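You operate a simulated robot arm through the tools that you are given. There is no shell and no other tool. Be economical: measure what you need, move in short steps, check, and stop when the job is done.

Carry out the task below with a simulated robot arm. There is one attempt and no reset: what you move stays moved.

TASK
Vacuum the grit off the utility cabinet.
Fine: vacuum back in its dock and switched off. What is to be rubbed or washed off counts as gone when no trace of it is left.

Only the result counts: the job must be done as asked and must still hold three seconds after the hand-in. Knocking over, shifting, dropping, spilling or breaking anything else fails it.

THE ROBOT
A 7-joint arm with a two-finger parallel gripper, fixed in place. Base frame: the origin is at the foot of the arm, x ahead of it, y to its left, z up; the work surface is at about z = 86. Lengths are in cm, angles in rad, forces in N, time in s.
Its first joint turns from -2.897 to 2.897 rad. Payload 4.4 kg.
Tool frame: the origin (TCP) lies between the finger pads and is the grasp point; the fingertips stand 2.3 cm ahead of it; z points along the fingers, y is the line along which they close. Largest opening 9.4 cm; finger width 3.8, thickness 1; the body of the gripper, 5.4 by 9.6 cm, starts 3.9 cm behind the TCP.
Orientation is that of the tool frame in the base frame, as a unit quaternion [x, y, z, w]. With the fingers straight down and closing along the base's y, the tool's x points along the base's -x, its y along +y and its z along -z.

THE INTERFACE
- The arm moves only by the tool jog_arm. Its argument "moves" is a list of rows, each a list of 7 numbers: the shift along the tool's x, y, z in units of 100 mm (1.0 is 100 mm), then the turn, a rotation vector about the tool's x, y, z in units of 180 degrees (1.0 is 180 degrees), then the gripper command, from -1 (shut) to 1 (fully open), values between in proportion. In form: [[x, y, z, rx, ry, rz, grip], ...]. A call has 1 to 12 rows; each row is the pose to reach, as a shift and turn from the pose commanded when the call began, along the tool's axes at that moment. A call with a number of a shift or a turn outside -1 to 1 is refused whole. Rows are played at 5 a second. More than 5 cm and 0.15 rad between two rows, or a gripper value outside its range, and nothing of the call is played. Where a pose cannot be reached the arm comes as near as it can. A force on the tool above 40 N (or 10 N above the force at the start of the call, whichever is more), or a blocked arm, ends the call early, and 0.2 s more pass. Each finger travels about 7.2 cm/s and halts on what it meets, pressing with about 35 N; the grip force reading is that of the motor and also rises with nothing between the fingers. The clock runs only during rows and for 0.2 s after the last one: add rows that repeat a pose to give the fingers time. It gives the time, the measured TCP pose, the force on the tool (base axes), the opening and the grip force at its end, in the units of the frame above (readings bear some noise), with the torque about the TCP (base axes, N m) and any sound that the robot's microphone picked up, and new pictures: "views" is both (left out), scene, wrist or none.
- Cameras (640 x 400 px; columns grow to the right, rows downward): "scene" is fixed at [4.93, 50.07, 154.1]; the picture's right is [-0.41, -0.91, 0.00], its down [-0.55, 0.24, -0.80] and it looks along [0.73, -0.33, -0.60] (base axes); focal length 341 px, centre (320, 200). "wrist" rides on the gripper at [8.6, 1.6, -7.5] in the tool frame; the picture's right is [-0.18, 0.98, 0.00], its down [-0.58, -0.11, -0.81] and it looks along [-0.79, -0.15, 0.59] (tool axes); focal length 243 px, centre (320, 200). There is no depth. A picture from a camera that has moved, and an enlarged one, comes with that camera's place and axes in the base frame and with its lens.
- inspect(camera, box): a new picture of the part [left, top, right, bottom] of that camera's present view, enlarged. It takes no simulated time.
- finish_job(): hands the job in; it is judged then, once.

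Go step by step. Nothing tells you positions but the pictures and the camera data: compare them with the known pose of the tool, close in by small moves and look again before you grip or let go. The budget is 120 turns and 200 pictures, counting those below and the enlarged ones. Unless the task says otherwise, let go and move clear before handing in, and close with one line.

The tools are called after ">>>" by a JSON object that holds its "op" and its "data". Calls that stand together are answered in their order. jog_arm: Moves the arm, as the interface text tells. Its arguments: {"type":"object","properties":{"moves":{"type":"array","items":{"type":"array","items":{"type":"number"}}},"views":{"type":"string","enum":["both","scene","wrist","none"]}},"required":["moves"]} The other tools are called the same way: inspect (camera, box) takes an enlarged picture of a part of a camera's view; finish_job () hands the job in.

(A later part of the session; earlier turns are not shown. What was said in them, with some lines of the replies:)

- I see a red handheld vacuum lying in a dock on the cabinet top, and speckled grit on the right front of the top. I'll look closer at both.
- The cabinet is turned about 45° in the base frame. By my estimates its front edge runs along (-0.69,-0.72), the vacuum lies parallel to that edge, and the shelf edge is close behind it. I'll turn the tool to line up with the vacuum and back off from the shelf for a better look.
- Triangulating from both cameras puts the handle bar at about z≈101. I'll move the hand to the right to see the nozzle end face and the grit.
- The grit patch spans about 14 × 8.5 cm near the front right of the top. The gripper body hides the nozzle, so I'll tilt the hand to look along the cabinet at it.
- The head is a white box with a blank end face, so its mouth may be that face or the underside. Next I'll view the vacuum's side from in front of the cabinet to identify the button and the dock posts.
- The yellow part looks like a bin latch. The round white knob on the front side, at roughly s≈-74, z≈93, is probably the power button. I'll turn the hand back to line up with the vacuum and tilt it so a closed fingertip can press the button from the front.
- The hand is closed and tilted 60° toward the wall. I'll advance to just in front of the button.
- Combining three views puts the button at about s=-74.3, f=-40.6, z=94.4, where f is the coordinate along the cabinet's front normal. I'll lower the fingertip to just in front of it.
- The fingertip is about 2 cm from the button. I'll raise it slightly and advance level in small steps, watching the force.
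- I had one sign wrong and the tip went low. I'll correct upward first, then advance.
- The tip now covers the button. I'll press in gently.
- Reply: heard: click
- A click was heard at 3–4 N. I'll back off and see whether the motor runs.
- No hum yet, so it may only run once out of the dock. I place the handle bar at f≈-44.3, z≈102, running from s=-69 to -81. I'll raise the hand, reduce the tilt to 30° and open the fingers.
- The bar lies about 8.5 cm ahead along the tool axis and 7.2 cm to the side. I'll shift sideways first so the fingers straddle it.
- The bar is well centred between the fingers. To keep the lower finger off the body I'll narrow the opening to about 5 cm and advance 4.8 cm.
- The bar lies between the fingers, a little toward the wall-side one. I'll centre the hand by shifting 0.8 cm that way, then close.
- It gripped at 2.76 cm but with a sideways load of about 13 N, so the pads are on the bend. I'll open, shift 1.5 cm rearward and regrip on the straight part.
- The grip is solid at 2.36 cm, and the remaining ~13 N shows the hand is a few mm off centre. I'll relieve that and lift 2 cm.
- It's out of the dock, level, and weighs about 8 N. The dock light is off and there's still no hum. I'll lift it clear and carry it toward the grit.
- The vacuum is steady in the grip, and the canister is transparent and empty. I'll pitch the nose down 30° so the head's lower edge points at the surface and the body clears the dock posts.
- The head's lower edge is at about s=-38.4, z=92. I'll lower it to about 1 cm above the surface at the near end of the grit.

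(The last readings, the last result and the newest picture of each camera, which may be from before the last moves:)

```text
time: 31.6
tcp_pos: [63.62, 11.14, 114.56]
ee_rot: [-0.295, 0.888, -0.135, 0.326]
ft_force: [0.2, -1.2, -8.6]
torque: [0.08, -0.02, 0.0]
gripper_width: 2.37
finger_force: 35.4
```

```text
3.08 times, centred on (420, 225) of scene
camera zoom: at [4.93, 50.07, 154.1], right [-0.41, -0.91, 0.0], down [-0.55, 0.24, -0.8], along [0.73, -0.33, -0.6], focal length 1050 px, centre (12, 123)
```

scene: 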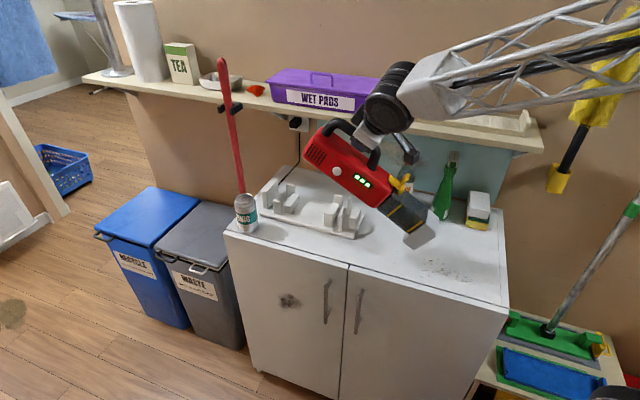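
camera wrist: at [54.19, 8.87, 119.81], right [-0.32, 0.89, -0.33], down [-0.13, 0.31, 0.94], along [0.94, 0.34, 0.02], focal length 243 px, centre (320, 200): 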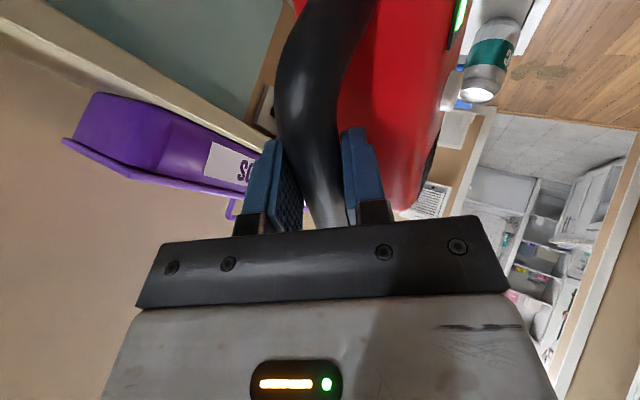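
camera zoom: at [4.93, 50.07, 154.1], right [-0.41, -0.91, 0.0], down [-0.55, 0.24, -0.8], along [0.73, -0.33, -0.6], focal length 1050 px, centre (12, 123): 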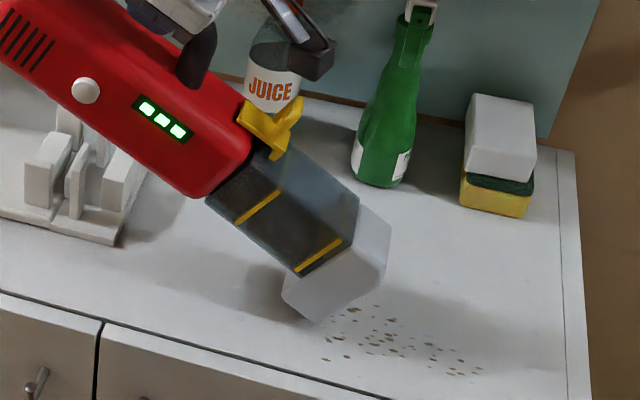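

Now a test sweep: 6 cm along the grit, slightly lower.

>>> {"op": "jog_arm", "data": {"moves": [[0.05, 0.03, 0.05, 0, 0, 0, -1], [0.2, -0.02, -0.03, 0, 0, 0, -1], [0.4, -0.07, -0.13, 0, 0, 0, -1], [0.555, -0.12, -0.207, 0, 0, 0, -1], [0.555, -0.12, -0.207, 0, 0, 0, -1]], "views": "none"}}

>>> {"op": "inspect", "data": {"camera": "scene", "box": [340, 160, 500, 290]}}

```text
time: 32.8
tcp_pos: [59.45, 7.11, 113.64]
ee_rot: [-0.296, 0.888, -0.134, 0.326]
ft_force: [0.0, 0.2, -6.4]
torque: [-0.03, 0.14, -0.02]
gripper_width: 2.36
finger_force: 34.8
```

```text
3.08 times, centred on (420, 225) of scene
camera zoom: at [4.93, 50.07, 154.1], right [-0.41, -0.91, 0.0], down [-0.55, 0.24, -0.8], along [0.73, -0.33, -0.6], focal length 1050 px, centre (12, 123)
```

zoom: 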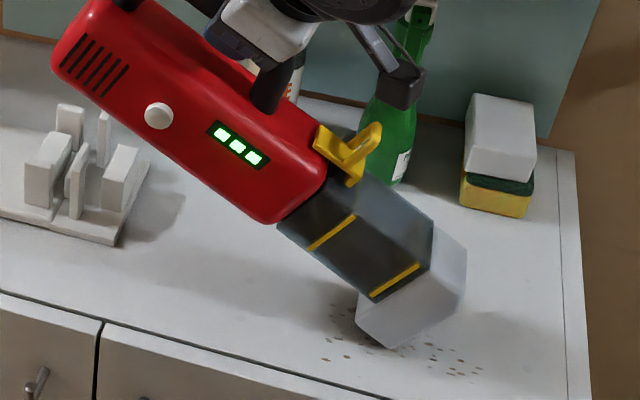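

>>> {"op": "jog_arm", "data": {"moves": [[-0.2, -0.07, -0.1, 0, 0, 0, -1], [-0.5, 0.1, 0.1, 0, 0, 0, -1], [-0.79, 0.11, 0.2, 0, 0, 0, -1]], "views": "none"}}

>>> {"op": "inspect", "data": {"camera": "scene", "box": [340, 160, 500, 290]}}

```text
time: 33.6
tcp_pos: [65.21, 12.75, 115.84]
ee_rot: [-0.297, 0.887, -0.134, 0.327]
ft_force: [0.0, 0.4, -8.3]
torque: [0.05, -0.04, 0.03]
gripper_width: 2.38
finger_force: 35.0
```

```text
3.08 times, centred on (420, 225) of scene
camera zoom: at [4.93, 50.07, 154.1], right [-0.41, -0.91, 0.0], down [-0.55, 0.24, -0.8], along [0.73, -0.33, -0.6], focal length 1050 px, centre (12, 123)
```

zoom: 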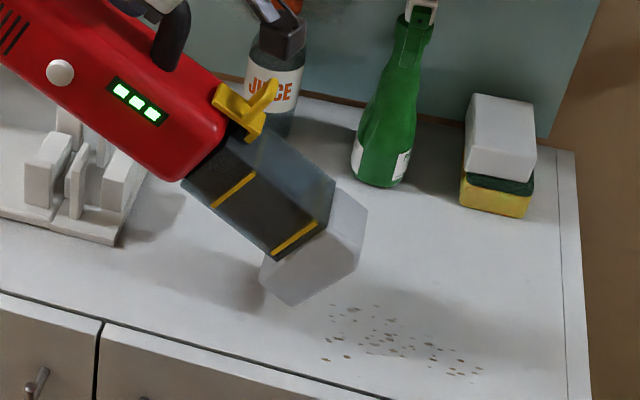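

>>> {"op": "inspect", "data": {"camera": "scene", "box": [410, 250, 490, 300]}}

```text
8.00 times, centred on (450, 275) of scene
camera zoom: at [4.93, 50.07, 154.1], right [-0.41, -0.91, 0.0], down [-0.55, 0.24, -0.8], along [0.73, -0.33, -0.6], focal length 2730 px, centre (-720, -400)
```

zoom: 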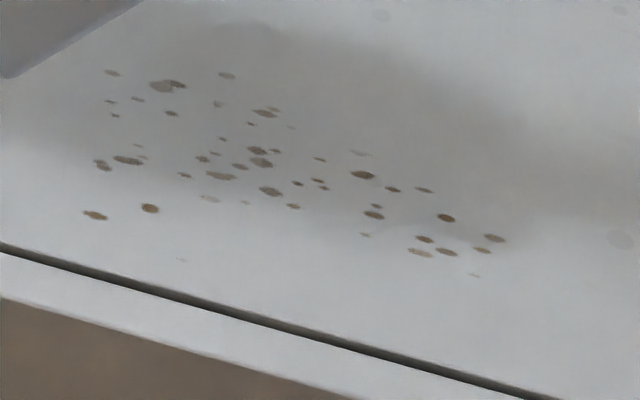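

Several specks look paler than before, though that could be shadow. I'll make another pass low over the patch and compare.

>>> {"op": "jog_arm", "data": {"moves": [[0.187, 0.157, 0.052, 0, 0, 0, -1], [0.36, 0.107, -0.035, 0, 0, 0, -1], [0.533, 0.057, -0.121, 0, 0, 0, -1], [0.706, 0.007, -0.208, 0, 0, 0, -1], [0.879, -0.043, -0.295, 0, 0, 0, -1]], "views": "none"}}

>>> {"op": "jog_arm", "data": {"moves": [[0.173, -0.05, -0.087, 0, 0, 0, -1], [0.346, -0.1, -0.173, 0, 0, 0, -1], [0.52, -0.15, -0.26, 0, 0, 0, -1], [0.693, -0.2, -0.346, 0, 0, 0, -1], [0.346, -0.1, -0.173, 0, 0, 0, -1], [0, 0, 0, 0, 0, 0, -1]], "views": "none"}}

>>> {"op": "jog_arm", "data": {"moves": [[-0.173, 0.05, 0.087, 0, 0, 0, -1], [-0.346, 0.1, 0.173, 0, 0, 0, -1], [-0.52, 0.15, 0.26, 0, 0, 0, -1], [-0.693, 0.2, 0.346, 0, 0, 0, -1], [-0.866, 0.25, 0.43, 0, 0, 0, -1]], "views": "none"}}

>>> {"op": "inspect", "data": {"camera": "scene", "box": [410, 250, 490, 300]}}

```text
time: 34.8
tcp_pos: [57.98, 6.93, 113.72]
ee_rot: [-0.296, 0.887, -0.134, 0.327]
ft_force: [0.3, -0.2, -6.9]
torque: [-0.03, 0.08, 0.01]
gripper_width: 2.36
finger_force: 34.9
```

```text
time: 36.2
tcp_pos: [57.99, 6.94, 113.67]
ee_rot: [-0.297, 0.887, -0.134, 0.326]
ft_force: [-0.6, 0.2, -8.2]
torque: [-0.06, 0.13, -0.01]
gripper_width: 2.36
finger_force: 35.5
```

```text
time: 37.4
tcp_pos: [65.19, 14.03, 113.64]
ee_rot: [-0.295, 0.888, -0.135, 0.326]
ft_force: [-0.5, 0.7, -7.5]
torque: [-0.06, 0.13, -0.03]
gripper_width: 2.38
finger_force: 34.5
```

```text
8.00 times, centred on (450, 275) of scene
camera zoom: at [4.93, 50.07, 154.1], right [-0.41, -0.91, 0.0], down [-0.55, 0.24, -0.8], along [0.73, -0.33, -0.6], focal length 2730 px, centre (-720, -400)
```

zoom: 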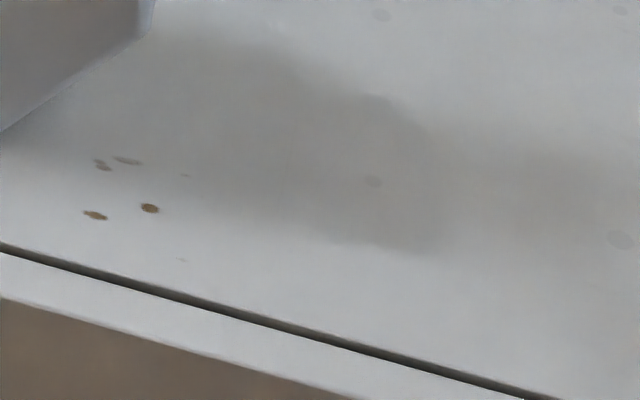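

It works, and most of the grit is gone. The leftovers are near the front edge at about s=-35..-32, f=-34..-31, so I'll shift 4.5 cm toward the front and sweep again.

>>> {"op": "jog_arm", "data": {"moves": [[0, 0.217, -0.125, 0, 0, 0, -1], [0, 0.39, -0.225, 0, 0, 0, -1], [0.173, 0.34, -0.312, 0, 0, 0, -1], [0.346, 0.29, -0.398, 0, 0, 0, -1], [0.52, 0.24, -0.485, 0, 0, 0, -1], [0.693, 0.19, -0.571, 0, 0, 0, -1], [0.866, 0.14, -0.655, 0, 0, 0, -1], [0.52, 0.24, -0.485, 0, 0, 0, -1], [0.346, 0.29, -0.398, 0, 0, 0, -1], [0.173, 0.34, -0.312, 0, 0, 0, -1], [-0.1, 0.42, -0.175, 0, 0, 0, -1]], "views": "none"}}

>>> {"op": "inspect", "data": {"camera": "scene", "box": [410, 250, 490, 300]}}

```text
time: 39.8
tcp_pos: [62.9, 17.96, 113.74]
ee_rot: [-0.296, 0.888, -0.134, 0.326]
ft_force: [-0.5, 0.1, -7.6]
torque: [-0.08, 0.14, -0.02]
gripper_width: 2.36
finger_force: 34.7
```

```text
8.00 times, centred on (450, 275) of scene
camera zoom: at [4.93, 50.07, 154.1], right [-0.41, -0.91, 0.0], down [-0.55, 0.24, -0.8], along [0.73, -0.33, -0.6], focal length 2730 px, centre (-720, -400)
```

zoom: 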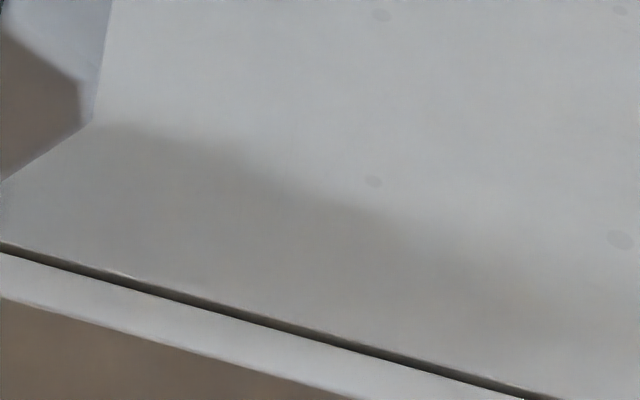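

It looks clean now except for faint grey marks like the tabletop texture. To be safe I'll make one more pass along the middle and back edge, then look from clear of the area.

>>> {"op": "jog_arm", "data": {"moves": [[0, -0.19, 0.11, 0, 0, 0, -1], [0, -0.39, 0.225, 0, 0, 0, -1], [0.26, -0.465, 0.095, 0, 0, 0, -1], [0.52, -0.54, -0.035, 0, 0, 0, -1], [0.78, -0.615, -0.165, 0, 0, 0, -1]], "views": "none"}}

>>> {"op": "jog_arm", "data": {"moves": [[0.2, -0.058, -0.1, 0, 0, 0, -1], [0.4, -0.115, -0.2, 0, 0, 0, -1], [0.6, -0.173, -0.3, 0, 0, 0, -1], [0.8, -0.23, -0.4, 0, 0, 0, -1], [0.8, -0.405, -0.3, 0, 0, 0, -1], [0.6, -0.348, -0.2, 0, 0, 0, -1], [0.4, -0.29, -0.1, 0, 0, 0, -1], [0.2, -0.233, 0, 0, 0, 0, -1], [0, -0.175, 0.1, 0, 0, 0, -1]], "views": "none"}}

>>> {"op": "jog_arm", "data": {"moves": [[-0.2, 0.058, 0.1, 0, 0, 0, -1], [-0.4, 0.115, 0.2, 0, 0, 0, -1], [-0.6, 0.173, 0.3, 0, 0, 0, -1], [-0.8, 0.15, 0.25, 0, 0, 0, -1], [-1, 0, 0, 0, 0, 0, -1]], "views": "scene"}}

>>> {"op": "inspect", "data": {"camera": "scene", "box": [400, 240, 496, 300]}}

```text
time: 41.0
tcp_pos: [59.49, 8.64, 113.95]
ee_rot: [-0.297, 0.887, -0.135, 0.326]
ft_force: [-0.1, 1.0, -8.1]
torque: [0.02, 0.02, 0.01]
gripper_width: 2.38
finger_force: 35.4
```

```text
time: 43.0
tcp_pos: [60.73, 6.93, 113.7]
ee_rot: [-0.296, 0.888, -0.134, 0.326]
ft_force: [0.4, 0.3, -7.2]
torque: [-0.04, 0.07, 0.02]
gripper_width: 2.39
finger_force: 35.1
```

```text
time: 44.2
tcp_pos: [66.98, 13.05, 118.85]
ee_rot: [-0.296, 0.888, -0.135, 0.325]
ft_force: [0.2, -0.1, -9.7]
torque: [0.04, 0.0, 0.03]
gripper_width: 2.36
finger_force: 34.8
```

scene: 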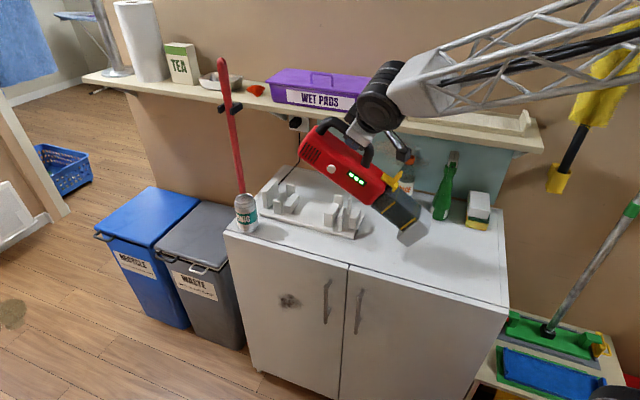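

```text
6.67 times, centred on (448, 270) of scene
camera zoom: at [4.93, 50.07, 154.1], right [-0.41, -0.91, 0.0], down [-0.55, 0.24, -0.8], along [0.73, -0.33, -0.6], focal length 2275 px, centre (-533, -267)
```

zoom: 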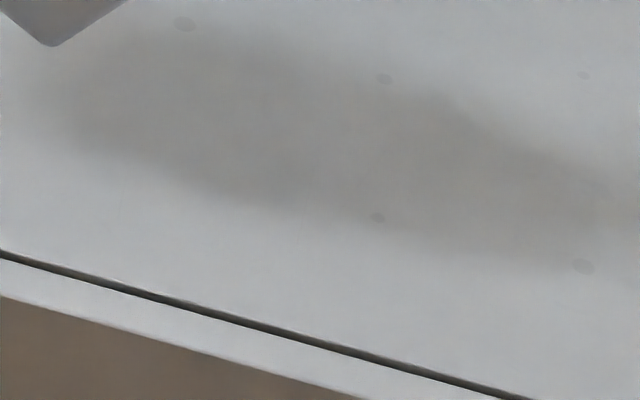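

The top is clean. Before docking I'll check the dark mark on the cabinet door.

>>> {"op": "inspect", "data": {"camera": "scene", "box": [255, 270, 335, 330]}}

>>> {"op": "inspect", "data": {"camera": "scene", "box": [225, 160, 385, 260]}}

```text
6.67 times, centred on (295, 300) of scene
camera zoom: at [4.93, 50.07, 154.1], right [-0.41, -0.91, 0.0], down [-0.55, 0.24, -0.8], along [0.73, -0.33, -0.6], focal length 2275 px, centre (487, -467)
```

zoom: 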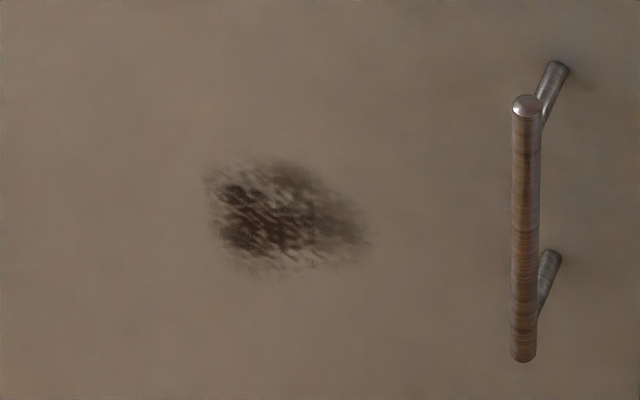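

```text
4.00 times, centred on (305, 210) of scene
camera zoom: at [4.93, 50.07, 154.1], right [-0.41, -0.91, 0.0], down [-0.55, 0.24, -0.8], along [0.73, -0.33, -0.6], focal length 1365 px, centre (380, 160)
```

zoom: 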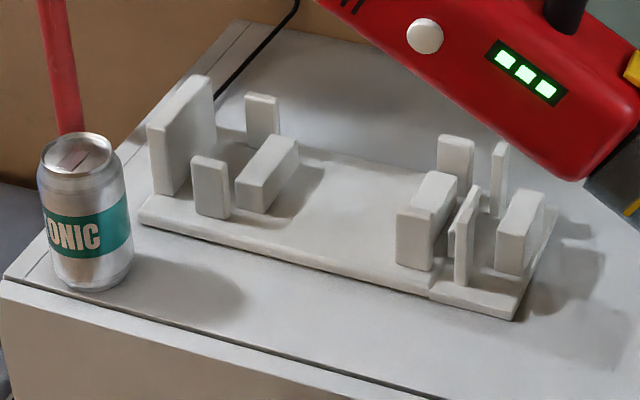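

The door mark is a smear rather than grit, so I'll leave it. Next I'll level the vacuum and take it back above the dock.

>>> {"op": "jog_arm", "data": {"moves": [[-0.1, 0.08, 0.1, 0, 0.036, -0.0208, -1], [-0.2, 0.16, 0.3, 0, 0.072, -0.0417, -1], [-0.3, 0.24, 0.5, 0, 0.108, -0.0625, -1], [-0.4, 0.315, 0.725, 0, 0.1443, -0.0833, -1], [-0.4, 0.315, 0.725, 0, 0.1443, -0.0833, -1]]}}

```text
time: 45.4
tcp_pos: [72.7, 17.75, 114.03]
ee_rot: [-0.37, 0.892, -0.239, 0.098]
ft_force: [-0.8, 1.0, -8.1]
torque: [0.35, -0.32, 0.0]
gripper_width: 2.38
finger_force: 34.4
camera wrist: at [62.89, 15.33, 119.72], right [-0.47, 0.73, -0.49], down [0.19, 0.63, 0.75], along [0.86, 0.26, -0.44], focal length 243 px, centre (320, 200)
```

scene: 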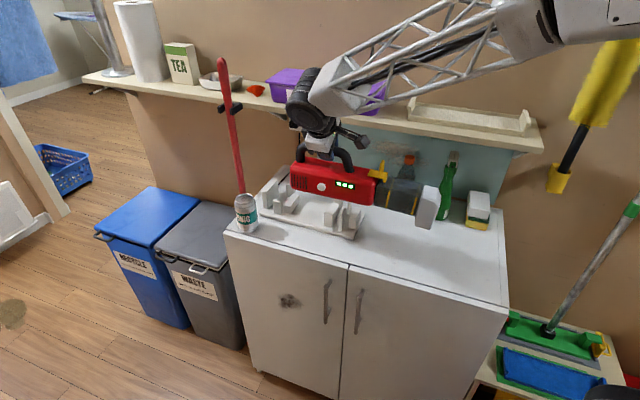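
wrist: 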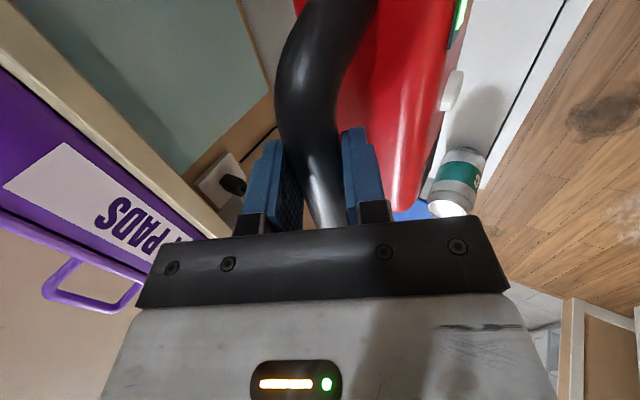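

>>> {"op": "jog_arm", "data": {"moves": [[-0.3, -0.12, 0.1, 0, 0, 0, -1], [-0.6, -0.24, 0.2, 0, 0, 0, -1], [-0.9, -0.36, 0.3, 0, 0, 0, -1], [-0.99, -0.478, 0.392, 0, 0, 0, -1], [-0.99, -0.478, 0.392, 0, 0, 0, -1]], "views": "none"}}

>>> {"op": "inspect", "data": {"camera": "scene", "box": [220, 150, 420, 275]}}

```text
time: 46.6
tcp_pos: [84.09, 20.31, 112.68]
ee_rot: [-0.37, 0.893, -0.238, 0.099]
ft_force: [-0.2, -0.1, -8.5]
torque: [0.38, -0.33, 0.01]
gripper_width: 2.39
finger_force: 35.0
```

```text
3.20 times, centred on (320, 212) of scene
camera zoom: at [4.93, 50.07, 154.1], right [-0.41, -0.91, 0.0], down [-0.55, 0.24, -0.8], along [0.73, -0.33, -0.6], focal length 1092 px, centre (320, 160)
```

zoom: 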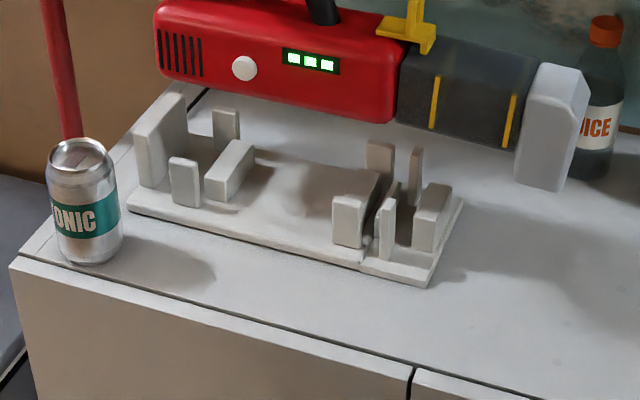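

It's aligned over the dock. I'll lower it 7 cm to the pose I recorded just after lifting and compare.

>>> {"op": "jog_arm", "data": {"moves": [[0, 0.1, 0.173, 0, 0, 0, -1], [0, 0.2, 0.346, 0, 0, 0, -1], [0, 0.3, 0.52, 0, 0, 0, -1], [0, 0.37, 0.641, 0, 0, 0, -1], [0, 0.37, 0.641, 0, 0, 0, -1]], "views": "none"}}

>>> {"op": "inspect", "data": {"camera": "scene", "box": [220, 150, 420, 275]}}

```text
time: 47.8
tcp_pos: [83.91, 20.63, 105.54]
ee_rot: [-0.37, 0.892, -0.238, 0.098]
ft_force: [0.2, 0.2, -8.3]
torque: [0.32, -0.31, 0.01]
gripper_width: 2.35
finger_force: 34.6
```

```text
3.20 times, centred on (320, 212) of scene
camera zoom: at [4.93, 50.07, 154.1], right [-0.41, -0.91, 0.0], down [-0.55, 0.24, -0.8], along [0.73, -0.33, -0.6], focal length 1092 px, centre (320, 160)
```

zoom: 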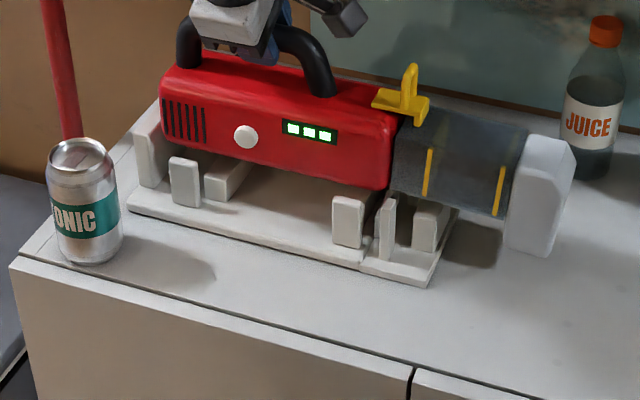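

It matches the picture taken just after lifting. I'll lower the last 2 cm slowly, watching the force.

>>> {"op": "jog_arm", "data": {"moves": [[0, 0.008, 0.053, 0, 0, 0, -1], [0, 0.033, 0.097, 0, 0, 0, -1], [0, 0.058, 0.14, 0, 0, 0, -1], [0, 0.083, 0.183, 0, 0, 0, -1]], "views": "none"}}

>>> {"op": "inspect", "data": {"camera": "scene", "box": [220, 150, 420, 275]}}

```text
time: 48.8
tcp_pos: [84.18, 20.41, 103.29]
ee_rot: [-0.371, 0.892, -0.238, 0.099]
ft_force: [-2.9, 1.6, -4.1]
torque: [0.05, 0.39, -0.39]
gripper_width: 2.38
finger_force: 34.8
```

```text
3.20 times, centred on (320, 212) of scene
camera zoom: at [4.93, 50.07, 154.1], right [-0.41, -0.91, 0.0], down [-0.55, 0.24, -0.8], along [0.73, -0.33, -0.6], focal length 1092 px, centre (320, 160)
```

zoom: 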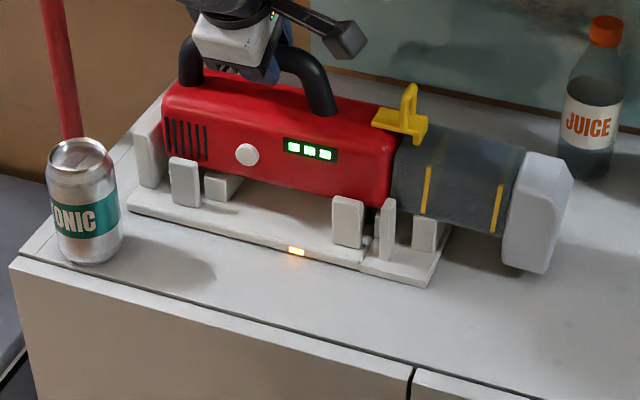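

The dock light is on again, and the vacuum is a few mm high with a small sideways load. I'll ease it 1.5 mm forward and 3 mm down.

>>> {"op": "jog_arm", "data": {"moves": [[0, 0.013, -0.008, 0, 0, 0, -1], [0, 0.028, 0.019, 0, 0, 0, -1], [0, 0.028, 0.019, 0, 0, 0, -1]], "views": "none"}}

>>> {"op": "inspect", "data": {"camera": "scene", "box": [220, 150, 420, 275]}}

```text
time: 49.6
tcp_pos: [84.06, 20.5, 103.27]
ee_rot: [-0.37, 0.892, -0.239, 0.1]
ft_force: [1.9, 6.5, 10.1]
torque: [-0.89, 0.63, -0.13]
gripper_width: 2.35
finger_force: 34.9
```

```text
3.20 times, centred on (320, 212) of scene
camera zoom: at [4.93, 50.07, 154.1], right [-0.41, -0.91, 0.0], down [-0.55, 0.24, -0.8], along [0.73, -0.33, -0.6], focal length 1092 px, centre (320, 160)
```

zoom: 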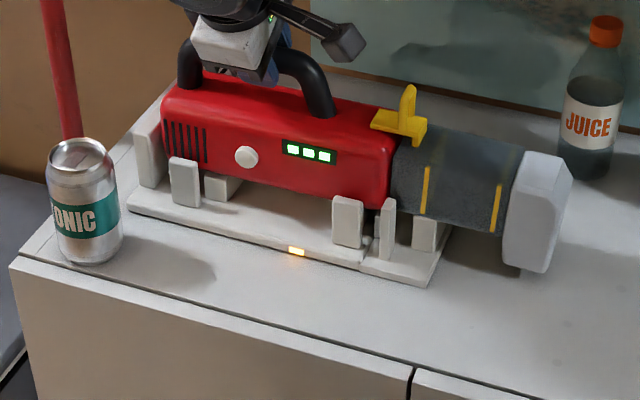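

>>> {"op": "jog_arm", "data": {"moves": [[-0.02, -0.005, -0.009, 0, 0, 0, -1], [-0.02, -0.005, -0.009, 0, 0, 0, -1]], "views": "none"}}

>>> {"op": "jog_arm", "data": {"moves": [[0, 0, 0, 0, 0, 0, -0.3], [0, 0, 0, 0, 0, 0, 0], [0, 0, 0, 0, 0, 0, 0.1]], "views": "wrist"}}

>>> {"op": "inspect", "data": {"camera": "scene", "box": [220, 150, 420, 275]}}

```text
time: 50.2
tcp_pos: [84.1, 20.69, 103.16]
ee_rot: [-0.371, 0.892, -0.238, 0.098]
ft_force: [-3.1, -3.1, 2.1]
torque: [-0.26, -0.24, -0.06]
gripper_width: 2.37
finger_force: 34.8
```

```text
time: 51.0
tcp_pos: [84.17, 20.61, 103.26]
ee_rot: [-0.371, 0.892, -0.239, 0.1]
ft_force: [0.6, -0.1, 0.3]
torque: [-0.02, -0.01, -0.03]
gripper_width: 5.15
finger_force: 0.1
camera wrist: at [74.38, 18.19, 109.02], right [-0.47, 0.73, -0.49], down [0.19, 0.63, 0.75], along [0.86, 0.26, -0.44], focal length 243 px, centre (320, 200)
```

wrist: 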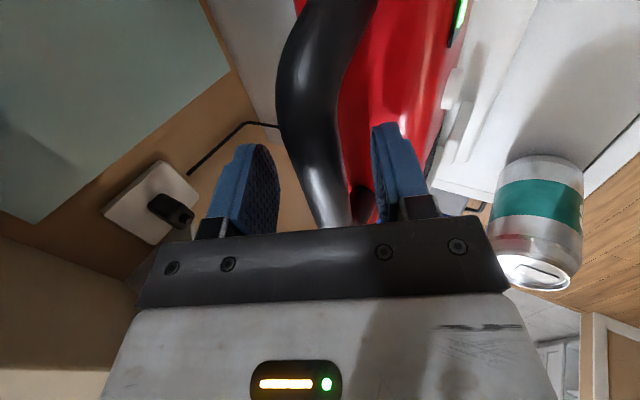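

```text
3.20 times, centred on (320, 212) of scene
camera zoom: at [4.93, 50.07, 154.1], right [-0.41, -0.91, 0.0], down [-0.55, 0.24, -0.8], along [0.73, -0.33, -0.6], focal length 1092 px, centre (320, 160)
```

zoom: 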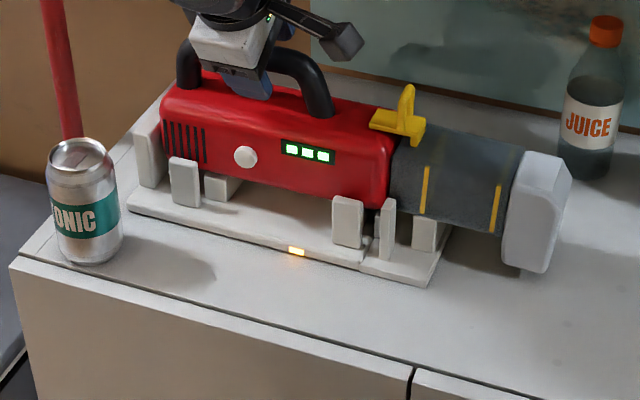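

It's released and seated with the dock light on. Now I need to switch it off by pressing the same button. I'll back away from the handle along the approach path first.

>>> {"op": "jog_arm", "data": {"moves": [[0, 0, -0.15, 0, 0, 0, 0.1], [0, 0, -0.35, 0, 0, 0, 0.1], [0, 0, -0.6, 0, 0, 0, 0.1], [0, 0, -0.85, 0, 0, 0, 0.1], [0, 0.4, -0.85, 0, 0, 0, -1], [0, 0.8, -0.85, 0, 0, 0, -1]], "views": "none"}}

>>> {"op": "jog_arm", "data": {"moves": [[0, 0, 0, 0.0417, 0, 0, -1], [0, 0, 0, 0.0833, 0, 0, -1], [0, 0, 0, 0.125, 0, 0, -1], [0, 0, 0, 0.1667, 0, 0, -1], [0, 0, 0, 0.1667, 0, 0, -1]]}}

```text
time: 52.4
tcp_pos: [76.32, 28.47, 106.52]
ee_rot: [-0.37, 0.892, -0.239, 0.098]
ft_force: [0.1, 0.5, 1.4]
torque: [-0.02, -0.02, 0.0]
gripper_width: 0.01
finger_force: 34.9
```

```text
time: 53.6
tcp_pos: [76.4, 28.53, 106.67]
ee_rot: [-0.332, 0.8, -0.462, 0.192]
ft_force: [-0.6, 0.4, 0.0]
torque: [0.01, 0.01, 0.0]
gripper_width: 0.0
finger_force: 34.9
camera wrist: at [65.09, 27.62, 109.1], right [-0.22, 0.48, -0.85], down [-0.05, 0.87, 0.5], along [0.97, 0.15, -0.17], focal length 243 px, centre (320, 200)
```

scene: 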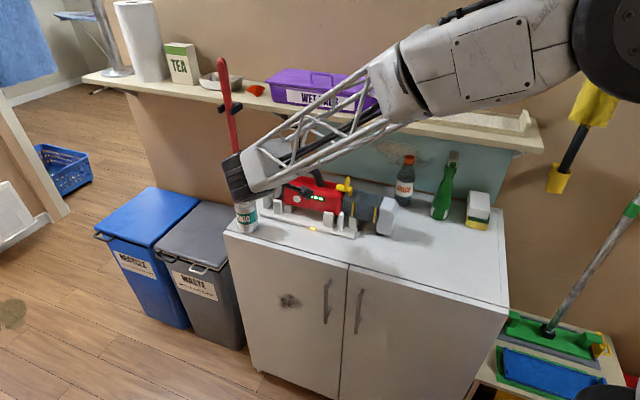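
wrist: 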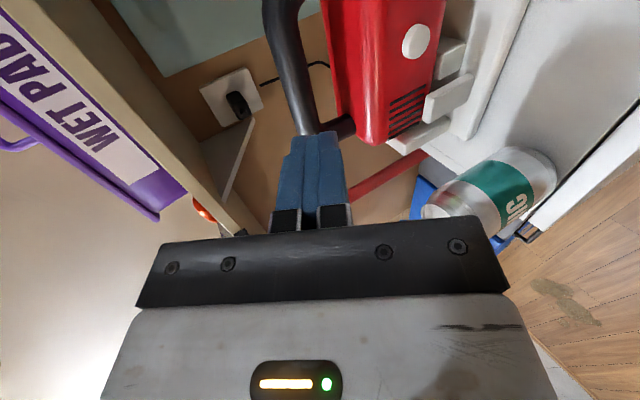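

I'll go straight down to the pre-press pose, then advance as before.

>>> {"op": "jog_arm", "data": {"moves": [[0, 0.33, 0.19, 0, 0, 0, -1], [0, 0.66, 0.38, 0, 0, 0, -1], [0, 0.99, 0.572, 0, 0, 0, -1], [0, 0.99, 0.572, 0, 0, 0, -1]], "views": "none"}}

>>> {"op": "jog_arm", "data": {"moves": [[0, -0.1, 0.173, 0, 0, 0, -1], [0, -0.19, 0.33, 0, 0, 0, -1], [0, -0.19, 0.33, 0, 0, 0, -1]], "views": "wrist"}}

```text
time: 54.6
tcp_pos: [76.21, 28.68, 95.46]
ee_rot: [-0.332, 0.8, -0.462, 0.191]
ft_force: [0.6, 0.7, 0.1]
torque: [-0.02, 0.0, 0.03]
gripper_width: 0.01
finger_force: 35.1
```

```text
time: 55.4
tcp_pos: [78.86, 26.02, 95.27]
ee_rot: [-0.333, 0.8, -0.461, 0.192]
ft_force: [-0.2, 0.6, 0.5]
torque: [-0.03, -0.03, 0.01]
gripper_width: 0.01
finger_force: 35.3
camera wrist: at [67.61, 25.15, 97.69], right [-0.22, 0.48, -0.85], down [-0.04, 0.87, 0.5], along [0.97, 0.15, -0.17], focal length 243 px, centre (320, 200)
```

wrist: 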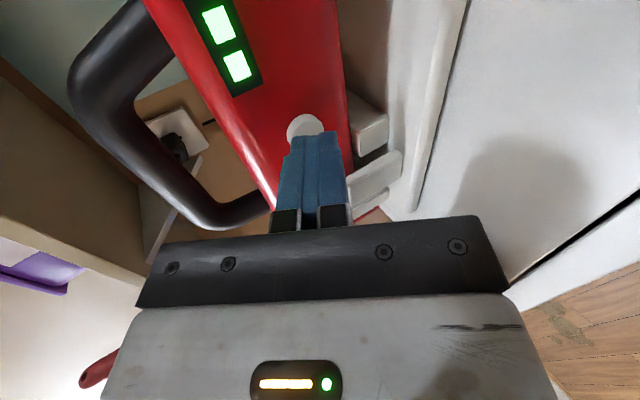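

>>> {"op": "jog_arm", "data": {"moves": [[0, -0.025, 0.043, 0, 0, 0, -1], [0, -0.05, 0.087, 0, 0, 0, -1], [0, -0.06, 0.104, 0, 0, 0, -1]], "views": "none"}}

```text
time: 56.2
tcp_pos: [79.77, 25.08, 95.24]
ee_rot: [-0.333, 0.8, -0.461, 0.191]
ft_force: [-0.4, 1.9, 0.7]
torque: [0.01, -0.01, 0.05]
gripper_width: 0.02
finger_force: 34.7
```

>>> {"op": "jog_arm", "data": {"moves": [[0, -0.008, 0.013, 0, 0, 0, -1], [0, -0.014, 0.024, 0, 0, 0, -1]], "views": "none"}}

```text
time: 56.8
tcp_pos: [80.15, 24.8, 95.32]
ee_rot: [-0.333, 0.8, -0.461, 0.191]
ft_force: [-1.7, 1.3, 0.2]
torque: [-0.02, 0.02, 0.02]
gripper_width: 0.0
finger_force: 35.2
heard: click
```

A single click, so it should be off now. I'll back away straight and check.

>>> {"op": "jog_arm", "data": {"moves": [[0, 0.1, -0.173, 0, 0, 0, -1], [0, 0.25, -0.433, 0, 0, 0, -1], [0, 0.45, -0.779, 0, 0, 0, -1], [0, 0.1, -0.98, 0, 0, 0, -1], [0, -0.3, -1, 0, 0, 0, -1], [0, -0.6, -1, 0, 0, 0, -1]], "views": "none"}}

>>> {"op": "jog_arm", "data": {"moves": [[0.4, -0.2, -0.2, 0, 0, 0, -1], [0.8, -0.4, -0.3, 0, 0, 0, -1], [1, -0.6, -0.4, 0, 0, 0, -1]]}}

>>> {"op": "inspect", "data": {"camera": "scene", "box": [220, 150, 420, 275]}}

```text
time: 58.2
tcp_pos: [76.0, 28.88, 105.31]
ee_rot: [-0.333, 0.8, -0.461, 0.191]
ft_force: [0.3, -0.4, -0.6]
torque: [0.01, -0.04, 0.02]
gripper_width: 0.01
finger_force: 35.2
```

```text
time: 59.0
tcp_pos: [68.36, 22.2, 112.8]
ee_rot: [-0.333, 0.8, -0.462, 0.19]
ft_force: [-0.2, 0.0, -0.5]
torque: [-0.03, 0.0, 0.07]
gripper_width: 0.0
finger_force: 34.5
camera wrist: at [57.05, 21.29, 115.33], right [-0.22, 0.48, -0.85], down [-0.04, 0.87, 0.5], along [0.97, 0.15, -0.17], focal length 243 px, centre (320, 200)
```

scene: 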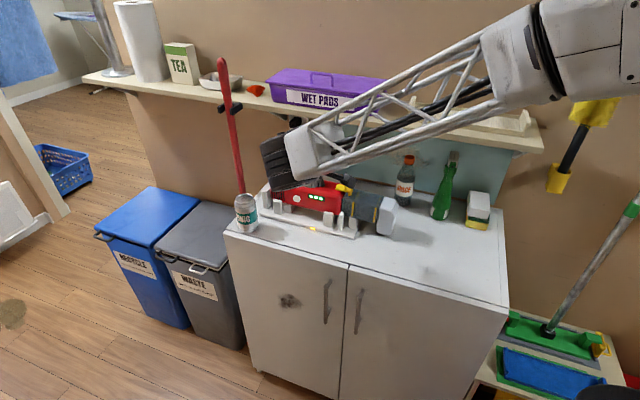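
wrist: 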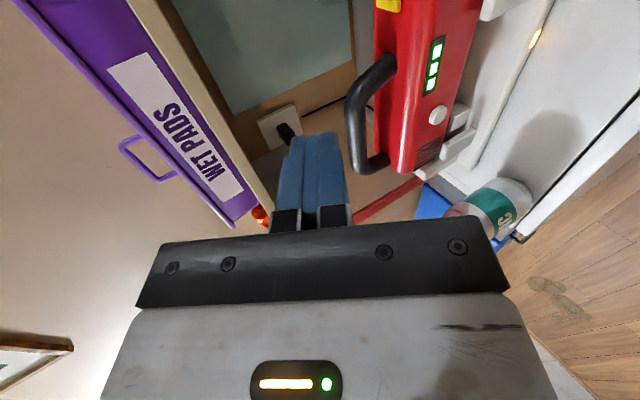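

```text
3.20 times, centred on (320, 212) of scene
camera zoom: at [4.93, 50.07, 154.1], right [-0.41, -0.91, 0.0], down [-0.55, 0.24, -0.8], along [0.73, -0.33, -0.6], focal length 1092 px, centre (320, 160)
```

zoom: 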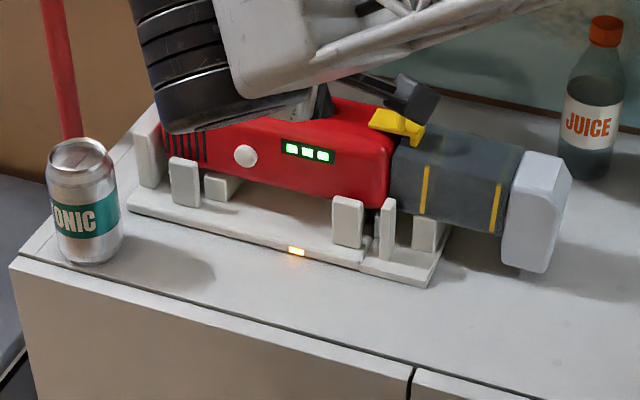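

The vacuum is docked and clicked off. One last close look at the cabinet top.

>>> {"op": "inspect", "data": {"camera": "scene", "box": [390, 225, 518, 305]}}

```text
5.00 times, centred on (454, 265) of scene
camera zoom: at [4.93, 50.07, 154.1], right [-0.41, -0.91, 0.0], down [-0.55, 0.24, -0.8], along [0.73, -0.33, -0.6], focal length 1706 px, centre (-350, -125)
```

zoom: 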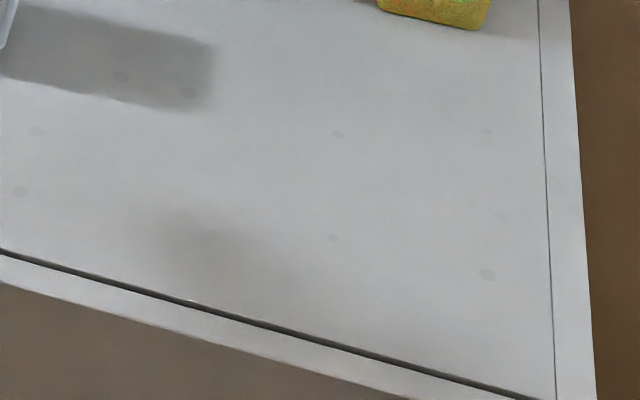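

>>> {"op": "inspect", "data": {"camera": "scene", "box": [412, 273, 444, 293]}}

>>> {"op": "inspect", "data": {"camera": "scene", "box": [440, 262, 472, 282]}}

```text
16.00 times, centred on (428, 283) of scene
camera zoom: at [4.93, 50.07, 154.1], right [-0.41, -0.91, 0.0], down [-0.55, 0.24, -0.8], along [0.73, -0.33, -0.6], focal length 5460 px, centre (-1408, -1128)
```

zoom: 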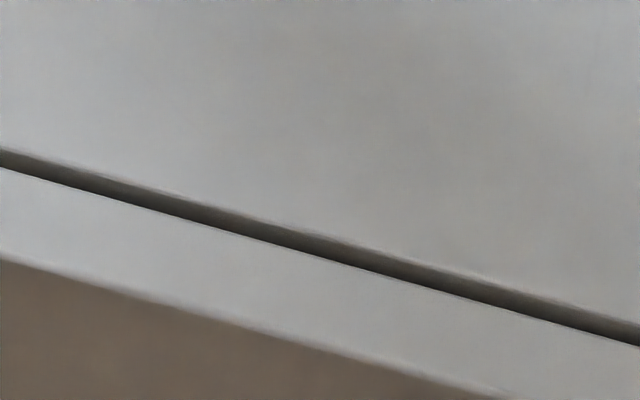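

```text
16.00 times, centred on (456, 272) of scene
camera zoom: at [4.93, 50.07, 154.1], right [-0.41, -0.91, 0.0], down [-0.55, 0.24, -0.8], along [0.73, -0.33, -0.6], focal length 5460 px, centre (-1856, -952)
```

zoom: 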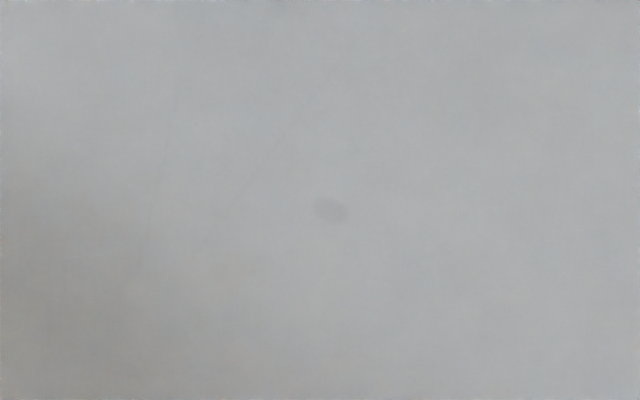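

The top is clean, and only the tabletop's own faint texture spots remain. The vacuum is docked and clicked off, and the hand is clear, so I'm handing in.

>>> {"op": "finish_job", "data": {}}

```text
The job is handed in.
```

I vacuumed the grit off the cabinet top and put the vacuum back in its dock. Its power button is clicked off again; the vacuum shows no on/off indicator, so I'm going by the click.
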